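You operate a simulated robot arm through the tools that you are given. There is no shell and no other tool. Be economical: measure what you need, move in short steps, check, and stop when the job is done.

Carry out the task below with a simulated robot arm. There is one attempt and no reset: what you move stays moved.

TASK
Take the flat bottle from the top of the blue bench and leave it on top of the yellow lamps box.
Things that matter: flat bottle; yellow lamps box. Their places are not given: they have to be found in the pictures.

It is judged by the outcome, as a careful person would: the job done as asked, and still so three seconds after it is handed in. It fails if anything else is knocked over, pushed out of place, dropped, spilled or broken.

THE ROBOT
A 6-joint arm with a two-finger parallel gripper, fixed in place. Base frame: the origin is at the foot of the arm, x ahead of it, y to its left, z up; the work surface is at about z = 80. Lengths are in cm, angles in rad, forces in N, time in s.
With the tool pointing down near the work surface it reaches from about 24 to 64 cm from the base axis. Its first joint turns from -1.152 to 1.152 rad. Payload 2.7 kg.
Tool frame: the origin (TCP) lies between the finger pads and is the grasp point; the fingertips stand 2.3 cm ahead of it; z points along the fingers, y is the line along which they close. The gripper opens to 9.4 cm. The fingers are 3.8 cm wide and 1 cm thick; the gripper's body (5.4 by 9.6 cm) begins 3.9 cm behind the TCP.
Orientation is that of the tool frame in the base frame, as a unit quaternion [x, y, z, w]. With the fingers straight down and closing along the base's y, the tool's x points along the base's -x, its y along +y and its z along -z.

THE INTERFACE
- The arm moves only by the tool step_arm. Its argument "series" is a list that holds one entry, the list of rows, each a list of 5 numbers: the gripper command, from -1 (shut) to 1 (fully open), values between in proportion, then the shift along the tool's x, y, z in cm, then the turn about the tool's z in rad. In form: [[[hand, x, y, z, spin], ...]]. A call has 1 to 8 rows; each row is the pose to reach, as a shift and turn from the pose commanded when the call began, along the tool's axes at that moment. A row lasts 0.2 s, in which the tool goes at most 5 cm and 0.15 rad; a call with a longer step from one row to the next is refused whole, and so is a gripper value outside its range. A pose out of reach is approached as far as the arm can. The call stops where the force on the tool passes 40 N (or 10 N more than at its start, if that is more) or the arm is blocked; 0.2 s more then pass. The fingers move at their own pace (about 4.5 cm/s each) and stop on an object; they squeeze with about 42 N. The grip force told is the motor's: it shows also when the fingers shut on nothing. Time passes only in rows, and 0.2 s behind the last, so rows that repeat a pose let the fingers close. It gives the time, the measured TCP pose, the force on the tool (base axes), the opening and the grip force at its end, in the units of the frame above (readings bear some noise), and new pictures: "show" is both (left out), scene, wrist or none.
- Cameras (640 x 400 px; columns grow to the right, rows downward): "scene" is fixed at [8.79, -44.55, 140.11]; the picture's right is [0.63, -0.78, 0.00], its down [-0.47, -0.38, -0.80] and it looks along [0.62, 0.50, -0.60] (base axes); focal length 346 px, centre (320, 200). "wrist" rides on the gripper at [-3.9, 0, -4.4] in the tool frame; the picture's right is [0.00, -1.00, 0.00], its down [0.97, 0.00, -0.24] and it looks along [0.24, 0.00, 0.97] (tool axes); focal length 218 px, centre (320, 200).
- point_at(camera, pixels): for up to 12 pixels [column, row] of the newest picture of that camera ("zoom" is the newest enlarged one), the place [x, y, z] in the base frame of the surface seen there, good to about 0.2 cm. No time passes.
- close_up(camera, box): a new picture of the part [left, top, right, bottom] of that camera's present view, enlarged. No time passes.
- job_done(): hands the job in; it is judged then, once.

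Work in short steps. Measure before you move; look again where a grasp or a placing could have gone wrong, and mend it. You have 60 turns and 100 pictures in all, the two below and enlarged ones among them. Open the gripper and draw the arm clear of the work before you hand the job in, unless the task says otherwise; then end with one line.

The tools are called after "Call:" as a command line: name --argument value ..., lists and objects as JSON in quotes. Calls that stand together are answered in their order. step_arm: Moves the arm, as the interface text tells. Its arguments: {"type":"object","properties":{"series":{"type":"array","items":{"type":"array","items":{"type":"array","items":{"type":"number"}}}},"show":{"type":"string","enum":["both","scene","wrist","none"]}},"required":["series"]} The other tools are called the same way: point_at (camera, pixels) gives the place of the surface under pixels of a picture; close_up (camera, box) takes an enlarged picture of a part of a camera's view; job_done () hands the job in.

At the start:

```text
time: 0.0
tool_pos: [34.11, -25.13, 120.55]
tcp_rot: [0.0, 1.0, 0.001, 0.001]
contact_force: [0.1, 0.4, 0.0]
finger_gap: 9.39
grip_force: 0.1
```

scene: 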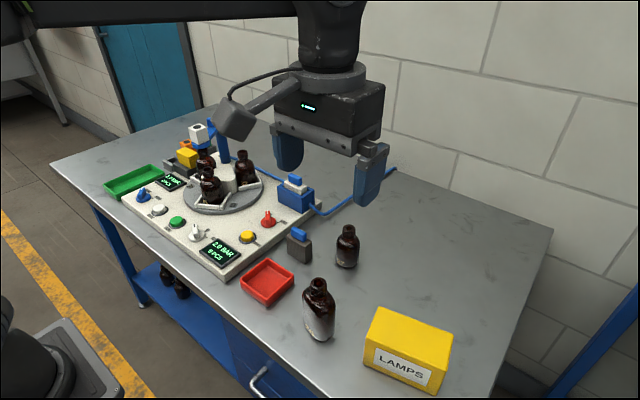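
wrist: 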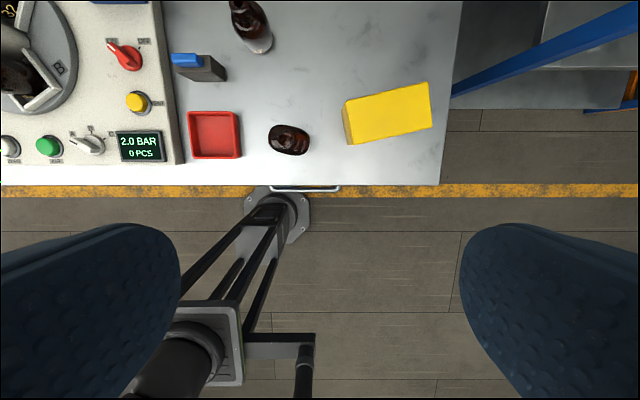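

The scene shows two brown bottles, near (347,245) and (318,310), and the lamps box near (408,350). I'll enlarge both views to tell which bottle is flat.

Call:
close_up --camera "scene" --box '[260, 200, 480, 400]'

Call:
close_up --camera "wrist" --box '[160, 0, 460, 190]'

```text
2.00 times, centred on (370, 300) of scene
```

zoom: 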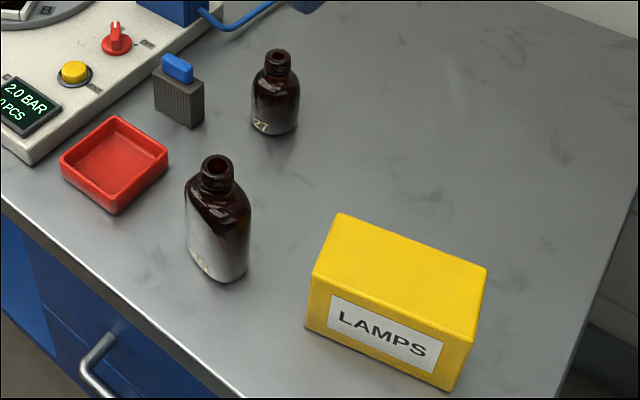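

```text
2.11 times, centred on (310, 95) of wrist
```

zoom: 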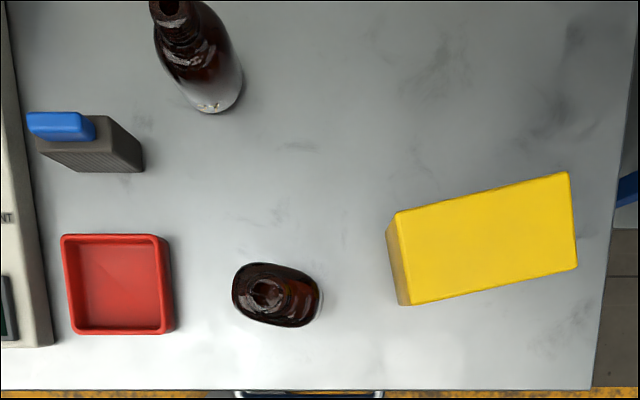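

The near bottle has an oval section, so it is the flat one. I'll measure it and the box top in the enlarged wrist view.

Call:
point_at --camera "zoom" --pixels '[[268, 290], [240, 282], [312, 305], [283, 267], [275, 322], [398, 213], [567, 174], [575, 266], [402, 303], [485, 240], [340, 300], [254, 268]]'

Call:
point_at --camera "scene" --pixels '[[318, 281], [303, 325], [333, 325], [318, 338], [306, 300], [332, 303], [347, 228], [318, 320]]'

```text
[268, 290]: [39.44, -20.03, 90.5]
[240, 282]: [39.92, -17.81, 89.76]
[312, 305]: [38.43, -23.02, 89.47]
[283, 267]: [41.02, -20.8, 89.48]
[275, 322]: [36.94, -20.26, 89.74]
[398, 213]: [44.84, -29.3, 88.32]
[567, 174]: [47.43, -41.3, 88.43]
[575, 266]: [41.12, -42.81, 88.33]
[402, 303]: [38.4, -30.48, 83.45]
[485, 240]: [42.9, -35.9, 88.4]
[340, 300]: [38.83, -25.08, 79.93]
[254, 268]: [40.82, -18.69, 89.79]
```

```text
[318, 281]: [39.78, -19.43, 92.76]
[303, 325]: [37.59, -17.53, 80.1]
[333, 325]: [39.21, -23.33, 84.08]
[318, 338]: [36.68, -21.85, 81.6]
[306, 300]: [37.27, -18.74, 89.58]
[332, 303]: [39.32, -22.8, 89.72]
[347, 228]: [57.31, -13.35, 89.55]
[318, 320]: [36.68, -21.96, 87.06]
```

The flat bottle is centred near (39,-20.4), long axis about 0.28 rad off y. I need its exact height profile to choose the grasp height.

Call:
close_up --camera "scene" --box '[278, 265, 358, 345]'

```text
5.00 times, centred on (318, 305) of scene
```

zoom: 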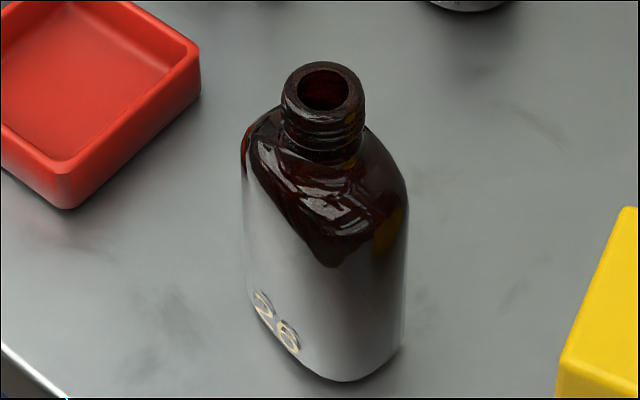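

Call:
point_at --camera "zoom" --pixels '[[290, 80], [325, 115], [357, 85], [325, 64], [320, 140], [300, 170], [345, 240], [328, 270], [325, 320], [340, 377], [250, 190], [403, 200]]'

```text
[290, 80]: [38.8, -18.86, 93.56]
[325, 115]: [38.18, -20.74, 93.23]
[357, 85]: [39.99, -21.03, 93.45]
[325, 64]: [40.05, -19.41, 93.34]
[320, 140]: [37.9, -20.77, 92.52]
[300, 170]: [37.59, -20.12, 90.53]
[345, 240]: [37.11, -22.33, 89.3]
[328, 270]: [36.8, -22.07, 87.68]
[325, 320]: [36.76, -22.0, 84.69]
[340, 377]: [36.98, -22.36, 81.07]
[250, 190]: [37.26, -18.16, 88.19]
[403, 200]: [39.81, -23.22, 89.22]
```

The mouth is at z≈93.5, its centre at about (39.2,-20.05), and the vertical neck runs from about 91 to 93.5. The palm sits 3.9 cm above the TCP, so I'll grip the neck, closing along y (the bottle's stable axis). First I'll move above it.

Call:
step_arm --series '[[[1, -2.5, 2.5, 1, 0], [1, -5.1, 5.08, 3, 0], [1, -5.1, 5.08, 7.5, 0], [1, -5.1, 5.08, 12, 0], [1, -5.1, 5.08, 16.5, 0], [1, -5.1, 5.08, 20.5, 0], [1, -5.1, 5.08, 20.5, 0]]]'

```text
time: 1.6
tool_pos: [39.69, -20.01, 100.2]
tcp_rot: [0.001, 1.0, 0.0, 0.002]
contact_force: [-0.7, 0.4, 0.4]
finger_gap: 9.38
grip_force: 0.1
```

scene: 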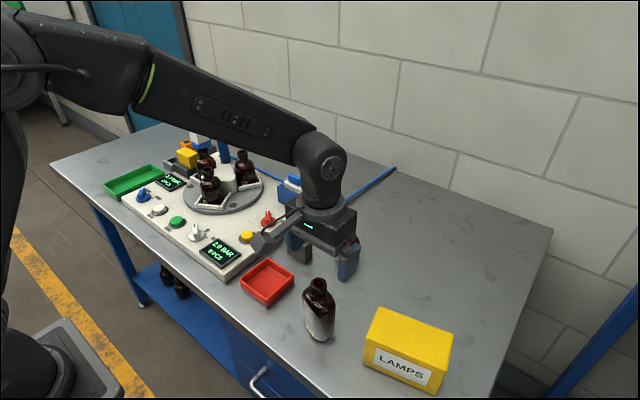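
wrist: 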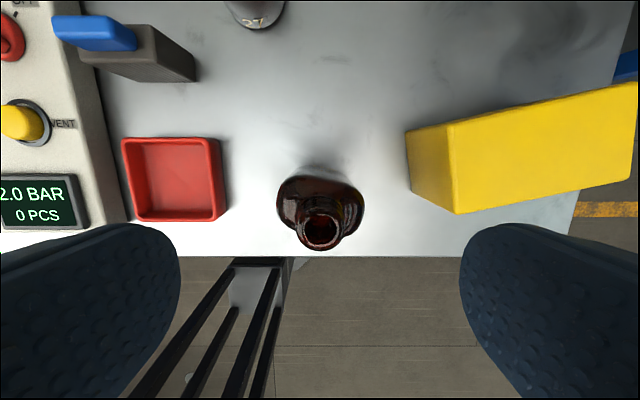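

I'll re-measure the mouth at (320,231) from the wrist view before going down.

Call:
point_at --camera "wrist" --pixels '[[303, 226], [340, 226], [321, 213], [321, 249], [293, 200], [350, 200]]'

```text
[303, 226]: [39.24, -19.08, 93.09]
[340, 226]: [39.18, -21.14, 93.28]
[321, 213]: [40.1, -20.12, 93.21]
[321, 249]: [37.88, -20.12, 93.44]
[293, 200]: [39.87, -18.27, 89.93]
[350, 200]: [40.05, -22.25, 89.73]
```

The mouth's centre is (39.05,-20.1) and its top is 93.4. I'll go down 7.1 cm with a small x correction, fingers still open.

Call:
step_arm --series '[[[1, 0.3, 0.05, 2.5, 0], [1, 0.3, 0.05, 5, 0], [1, 0.3, 0.05, 6.3, 0], [1, 0.3, 0.05, 7.1, 0], [1, 0.3, 0.05, 7.1, 0]]]'

```text
time: 2.8
tool_pos: [38.97, -19.87, 92.92]
tcp_rot: [0.001, 1.0, 0.0, 0.001]
contact_force: [0.2, 0.4, -0.9]
finger_gap: 9.4
grip_force: 0.1
```

scene: 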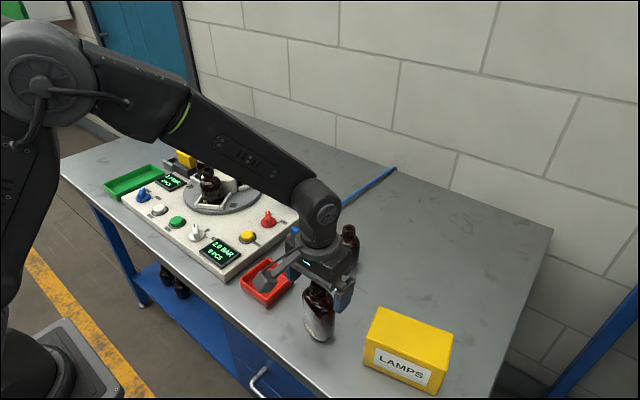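
wrist: 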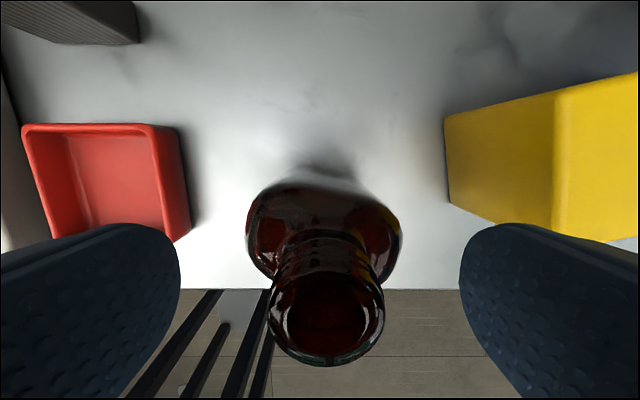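

The neck sits between the fingers, with the mouth at (327,310), a little to the -y side. I'll shift 0.2 cm and close.

Call:
step_arm --series '[[[1, 0, -0.2, 0.1, 0], [-1, 0, -0.2, 0.1, 0], [-1, 0, -0.2, 0.1, 0], [-1, 0, -0.2, 0.1, 0], [-1, 0, -0.2, 0.1, 0], [-1, 0, -0.2, 0.1, 0], [-1, 0, -0.2, 0.1, 0]]]'

```text
time: 4.4
tool_pos: [38.94, -20.04, 92.9]
tcp_rot: [0.0, 1.0, 0.0, 0.002]
contact_force: [0.2, -2.1, 0.2]
finger_gap: 2.69
grip_force: 42.1
```

scene: 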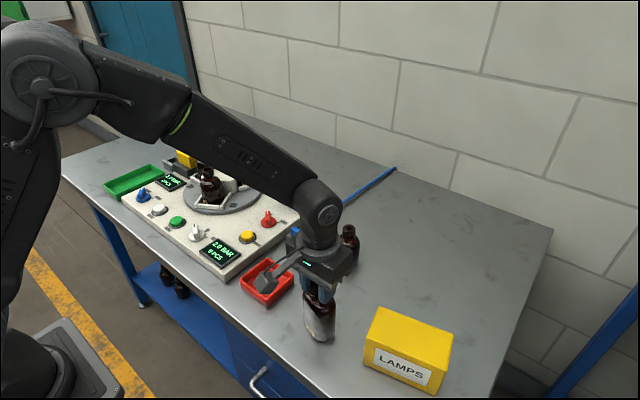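
wrist: 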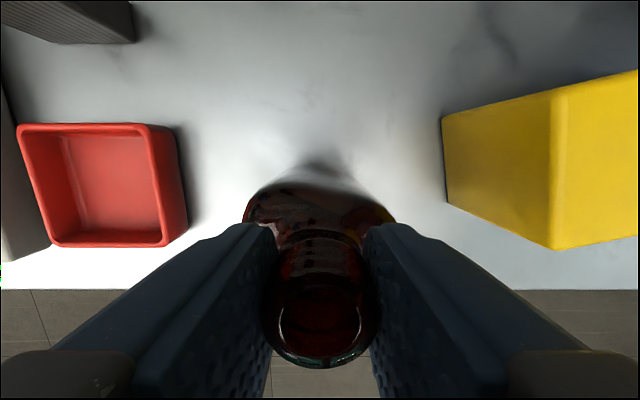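

The gap is 2.69 cm and the grip force 42 N, so the neck is held. I'll lift straight up 14 cm.

Call:
step_arm --series '[[[-1, 0, 0, -0.7, 0], [-1, 0, 0, -2, 0], [-1, 0, 0, -4.5, 0], [-1, 0, 0, -7, 0], [-1, 0, 0, -9.5, 0], [-1, 0, 0, -12, 0], [-1, 0, 0, -14, 0], [-1, 0, 0, -14, 0]]]'

```text
time: 6.2
tool_pos: [39.02, -19.95, 107.01]
tcp_rot: [0.0, 1.0, 0.0, 0.0]
contact_force: [0.6, -0.2, -1.3]
finger_gap: 2.68
grip_force: 42.4
```

scene: 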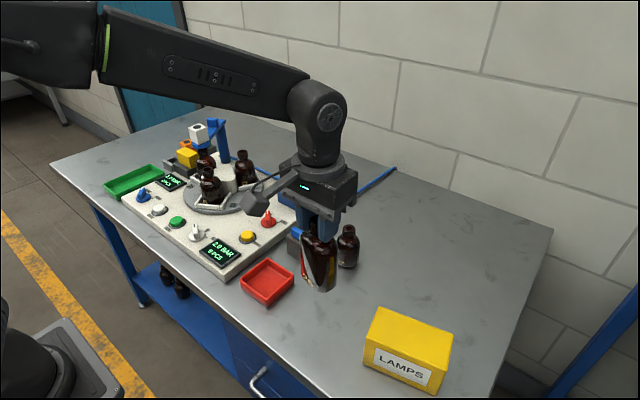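
wrist: 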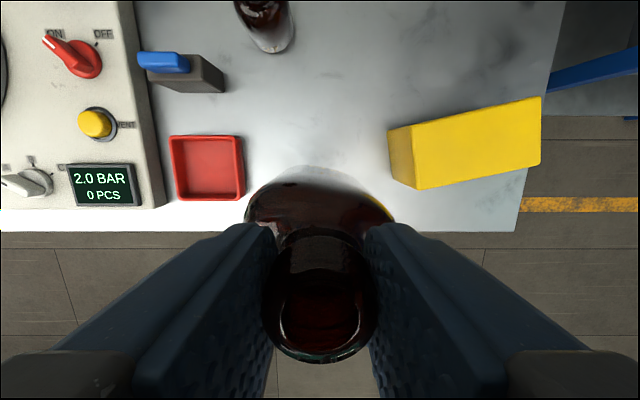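

The bottle is lifted upright. The box top's centre is about (43.0,-36.0) at z 88.4, and its long axis is 0.49 rad off the bottle's. I'll travel there and turn to align.

Call:
step_arm --series '[[[-1, -0.4, -1.6, 0, -0.07], [-1, -1.1, -4.4, 0, -0.15], [-1, -1.9, -7.5, 0, -0.25], [-1, -2.7, -10.6, 0, -0.35], [-1, -3.4, -13.5, 0, -0.43], [-1, -3.9, -15.3, 0, -0.48], [-1, -4, -15.95, 0, -0.49], [-1, -4, -15.95, 0, -0.49]]]'

```text
time: 8.0
tool_pos: [43.12, -36.03, 106.86]
tcp_rot: [-0.243, 0.97, 0.0, 0.0]
contact_force: [0.6, -0.2, -1.3]
finger_gap: 2.69
grip_force: 42.0
```

scene: 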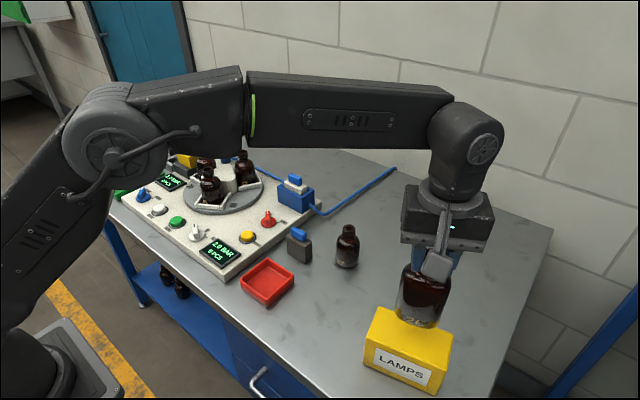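
wrist: 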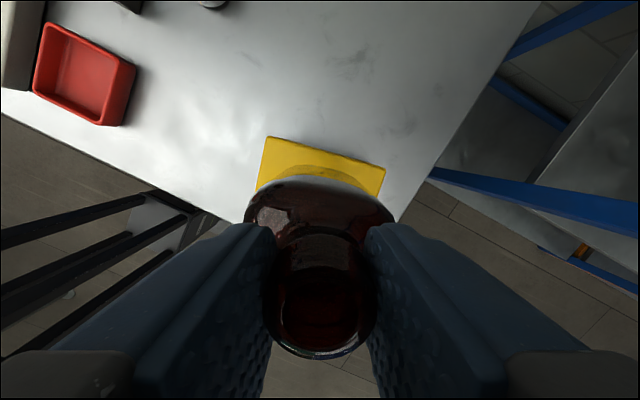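

The bottle is over the box. Its expected touch height is TCP ≈101.35. I'll check the bottle and box positions in the scene view.

Call:
close_up --camera "scene" --box '[350, 250, 470, 400]'

Call:
point_at --camera "scene" --pixels '[[379, 310], [366, 341], [450, 333], [437, 368], [398, 310], [438, 320], [418, 327], [403, 345]]'

Call:
point_at --camera "wrist" --pixels '[[268, 138], [384, 168], [259, 187], [379, 195]]'

```text
2.67 times, centred on (410, 325) of scene
```

zoom: 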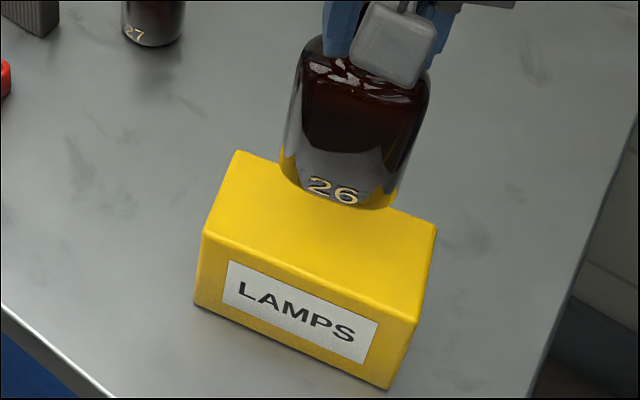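

```text
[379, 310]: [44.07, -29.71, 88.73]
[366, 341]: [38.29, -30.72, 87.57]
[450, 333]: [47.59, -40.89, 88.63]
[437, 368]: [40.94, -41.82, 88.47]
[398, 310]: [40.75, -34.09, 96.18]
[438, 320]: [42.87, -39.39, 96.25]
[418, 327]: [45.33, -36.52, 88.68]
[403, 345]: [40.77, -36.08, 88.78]
```

```text
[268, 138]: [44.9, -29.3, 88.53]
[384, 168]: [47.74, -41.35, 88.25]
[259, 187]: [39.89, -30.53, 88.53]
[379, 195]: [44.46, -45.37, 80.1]
```

The alignment is good. I'll lower with slowing steps to just above contact.

Call:
step_arm --series '[[[-1, 0, 0, 1.5, 0], [-1, 0, 0, 3, 0], [-1, 0, 0, 4, 0], [-1, 0, 0, 4.6, 0], [-1, 0, 0, 5, 0], [-1, 0, 0, 5, 0]]]'

```text
time: 9.4
tool_pos: [43.04, -35.99, 101.8]
tcp_rot: [-0.243, 0.97, 0.0, 0.0]
contact_force: [-0.4, -0.4, -1.9]
finger_gap: 2.7
grip_force: 41.7
```

scene: 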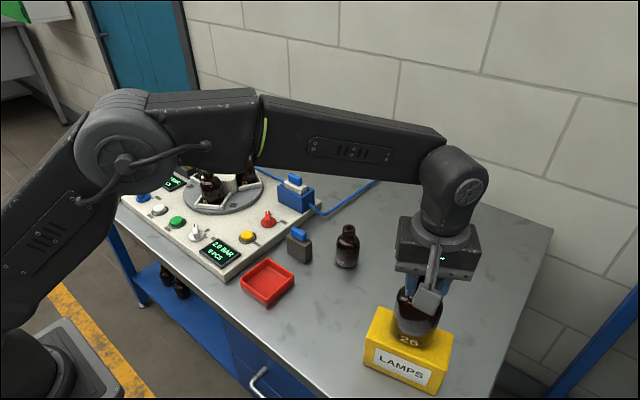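
wrist: 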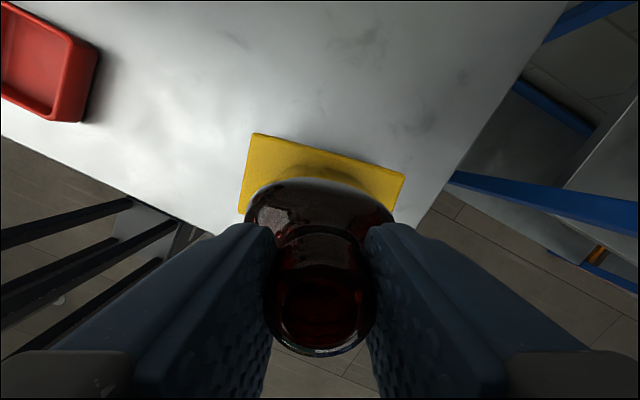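

No contact yet at 101.8. I'll lower the last few millimetres in fine steps and watch the force.

Call:
step_arm --series '[[[-1, 0, 0, 0.12, 0], [-1, 0, 0, 0.24, 0], [-1, 0, 0, 0.34, 0], [-1, 0, 0, 0.34, 0]]]' --show "none"

```text
time: 10.4
tool_pos: [42.97, -36.09, 101.71]
tcp_rot: [-0.243, 0.97, -0.001, 0.002]
contact_force: [0.8, -2.0, 3.4]
finger_gap: 2.7
grip_force: 41.5
```

The force has risen by about 5 N, so the bottle is just touching. I'll press 0.1 cm more to confirm.

Call:
step_arm --series '[[[-1, 0, 0, 0.1, 0], [-1, 0, 0, 0.1, 0]]]'

Call:
close_up --camera "scene" --box '[350, 250, 470, 400]'

```text
time: 11.0
tool_pos: [43.06, -36.07, 101.67]
tcp_rot: [-0.243, 0.97, -0.002, 0.001]
contact_force: [0.0, -2.3, 13.9]
finger_gap: 2.68
grip_force: 41.6
```

scene: 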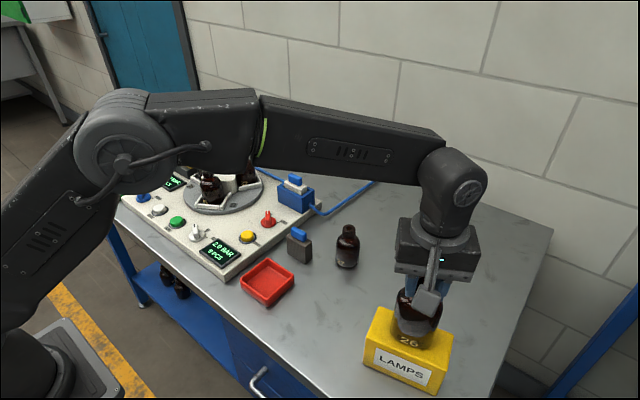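
wrist: 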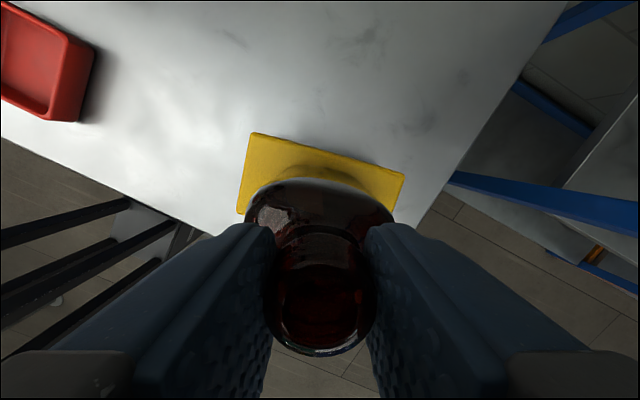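

```text
2.67 times, centred on (410, 325) of scene
```

zoom: 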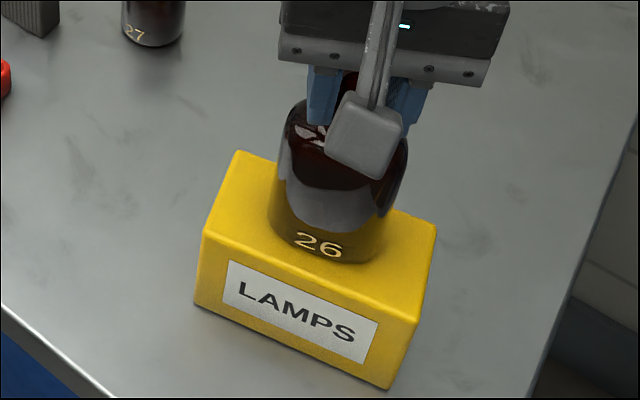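

The bottle is seated (14 N) and well inside the box top. I'll relieve the press slightly and open in stages.

Call:
step_arm --series '[[[-1, 0, 0, -0.1, 0], [-0.3, 0, 0, -0.1, 0], [0, 0, 0, -0.1, 0], [0.5, 0, 0, -0.1, 0], [0.9, 0, 0, -0.1, 0], [0.9, 0, 0, -0.1, 0], [0.9, 0, 0, -0.1, 0]]]'

```text
time: 12.6
tool_pos: [42.98, -36.02, 101.63]
tcp_rot: [-0.242, 0.97, 0.001, 0.001]
contact_force: [-0.3, 0.3, -0.3]
finger_gap: 8.93
grip_force: 0.0
```

scene: 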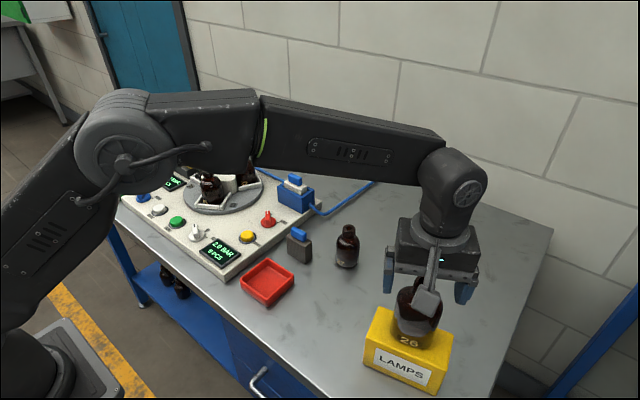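
wrist: 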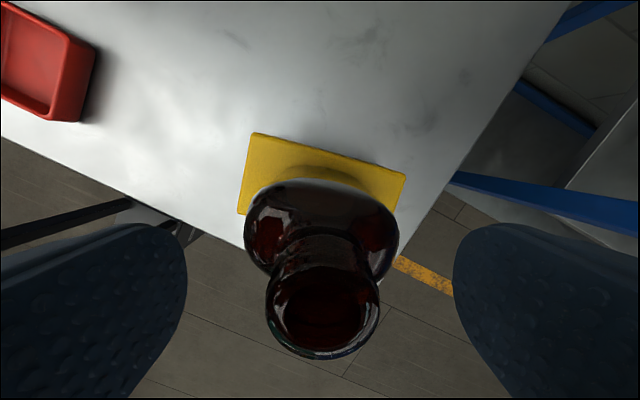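

The bottle stands free. I'll withdraw straight up.

Call:
step_arm --series '[[[0.9, 0, 0, -1.5, 0], [0.9, 0, 0, -5, 0], [0.9, 0, 0, -9, 0], [0.9, 0, 0, -13, 0], [0.9, 0, 0, -16, 0], [0.9, 0, 0, -16, 0]]]'

Call:
close_up --camera "scene" --box '[260, 200, 480, 400]'

```text
time: 14.0
tool_pos: [43.03, -36.08, 117.63]
tcp_rot: [-0.243, 0.97, 0.0, 0.001]
contact_force: [0.8, 0.8, -1.1]
finger_gap: 8.91
grip_force: 0.0
```

scene: 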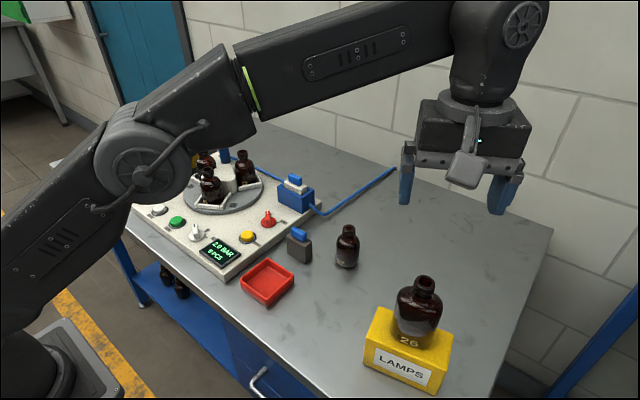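
wrist: 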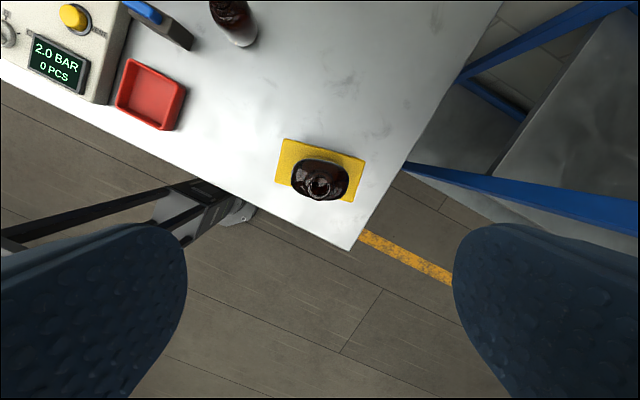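

```text
2.00 times, centred on (370, 300) of scene
```

zoom: 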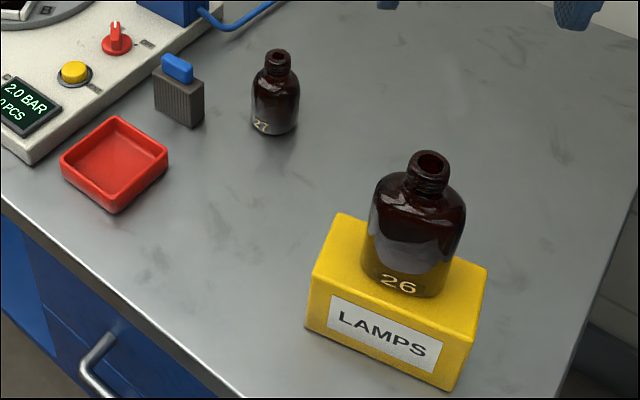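

The bottle stands upright on the box, nothing else has moved, and the arm is clear, so I'm handing the job in.

Call:
job_done

```text
The job is handed in.
```

The flat bottle is standing upright on top of the yellow lamps box, the gripper is open and clear of it, and nothing else on the bench was moved.
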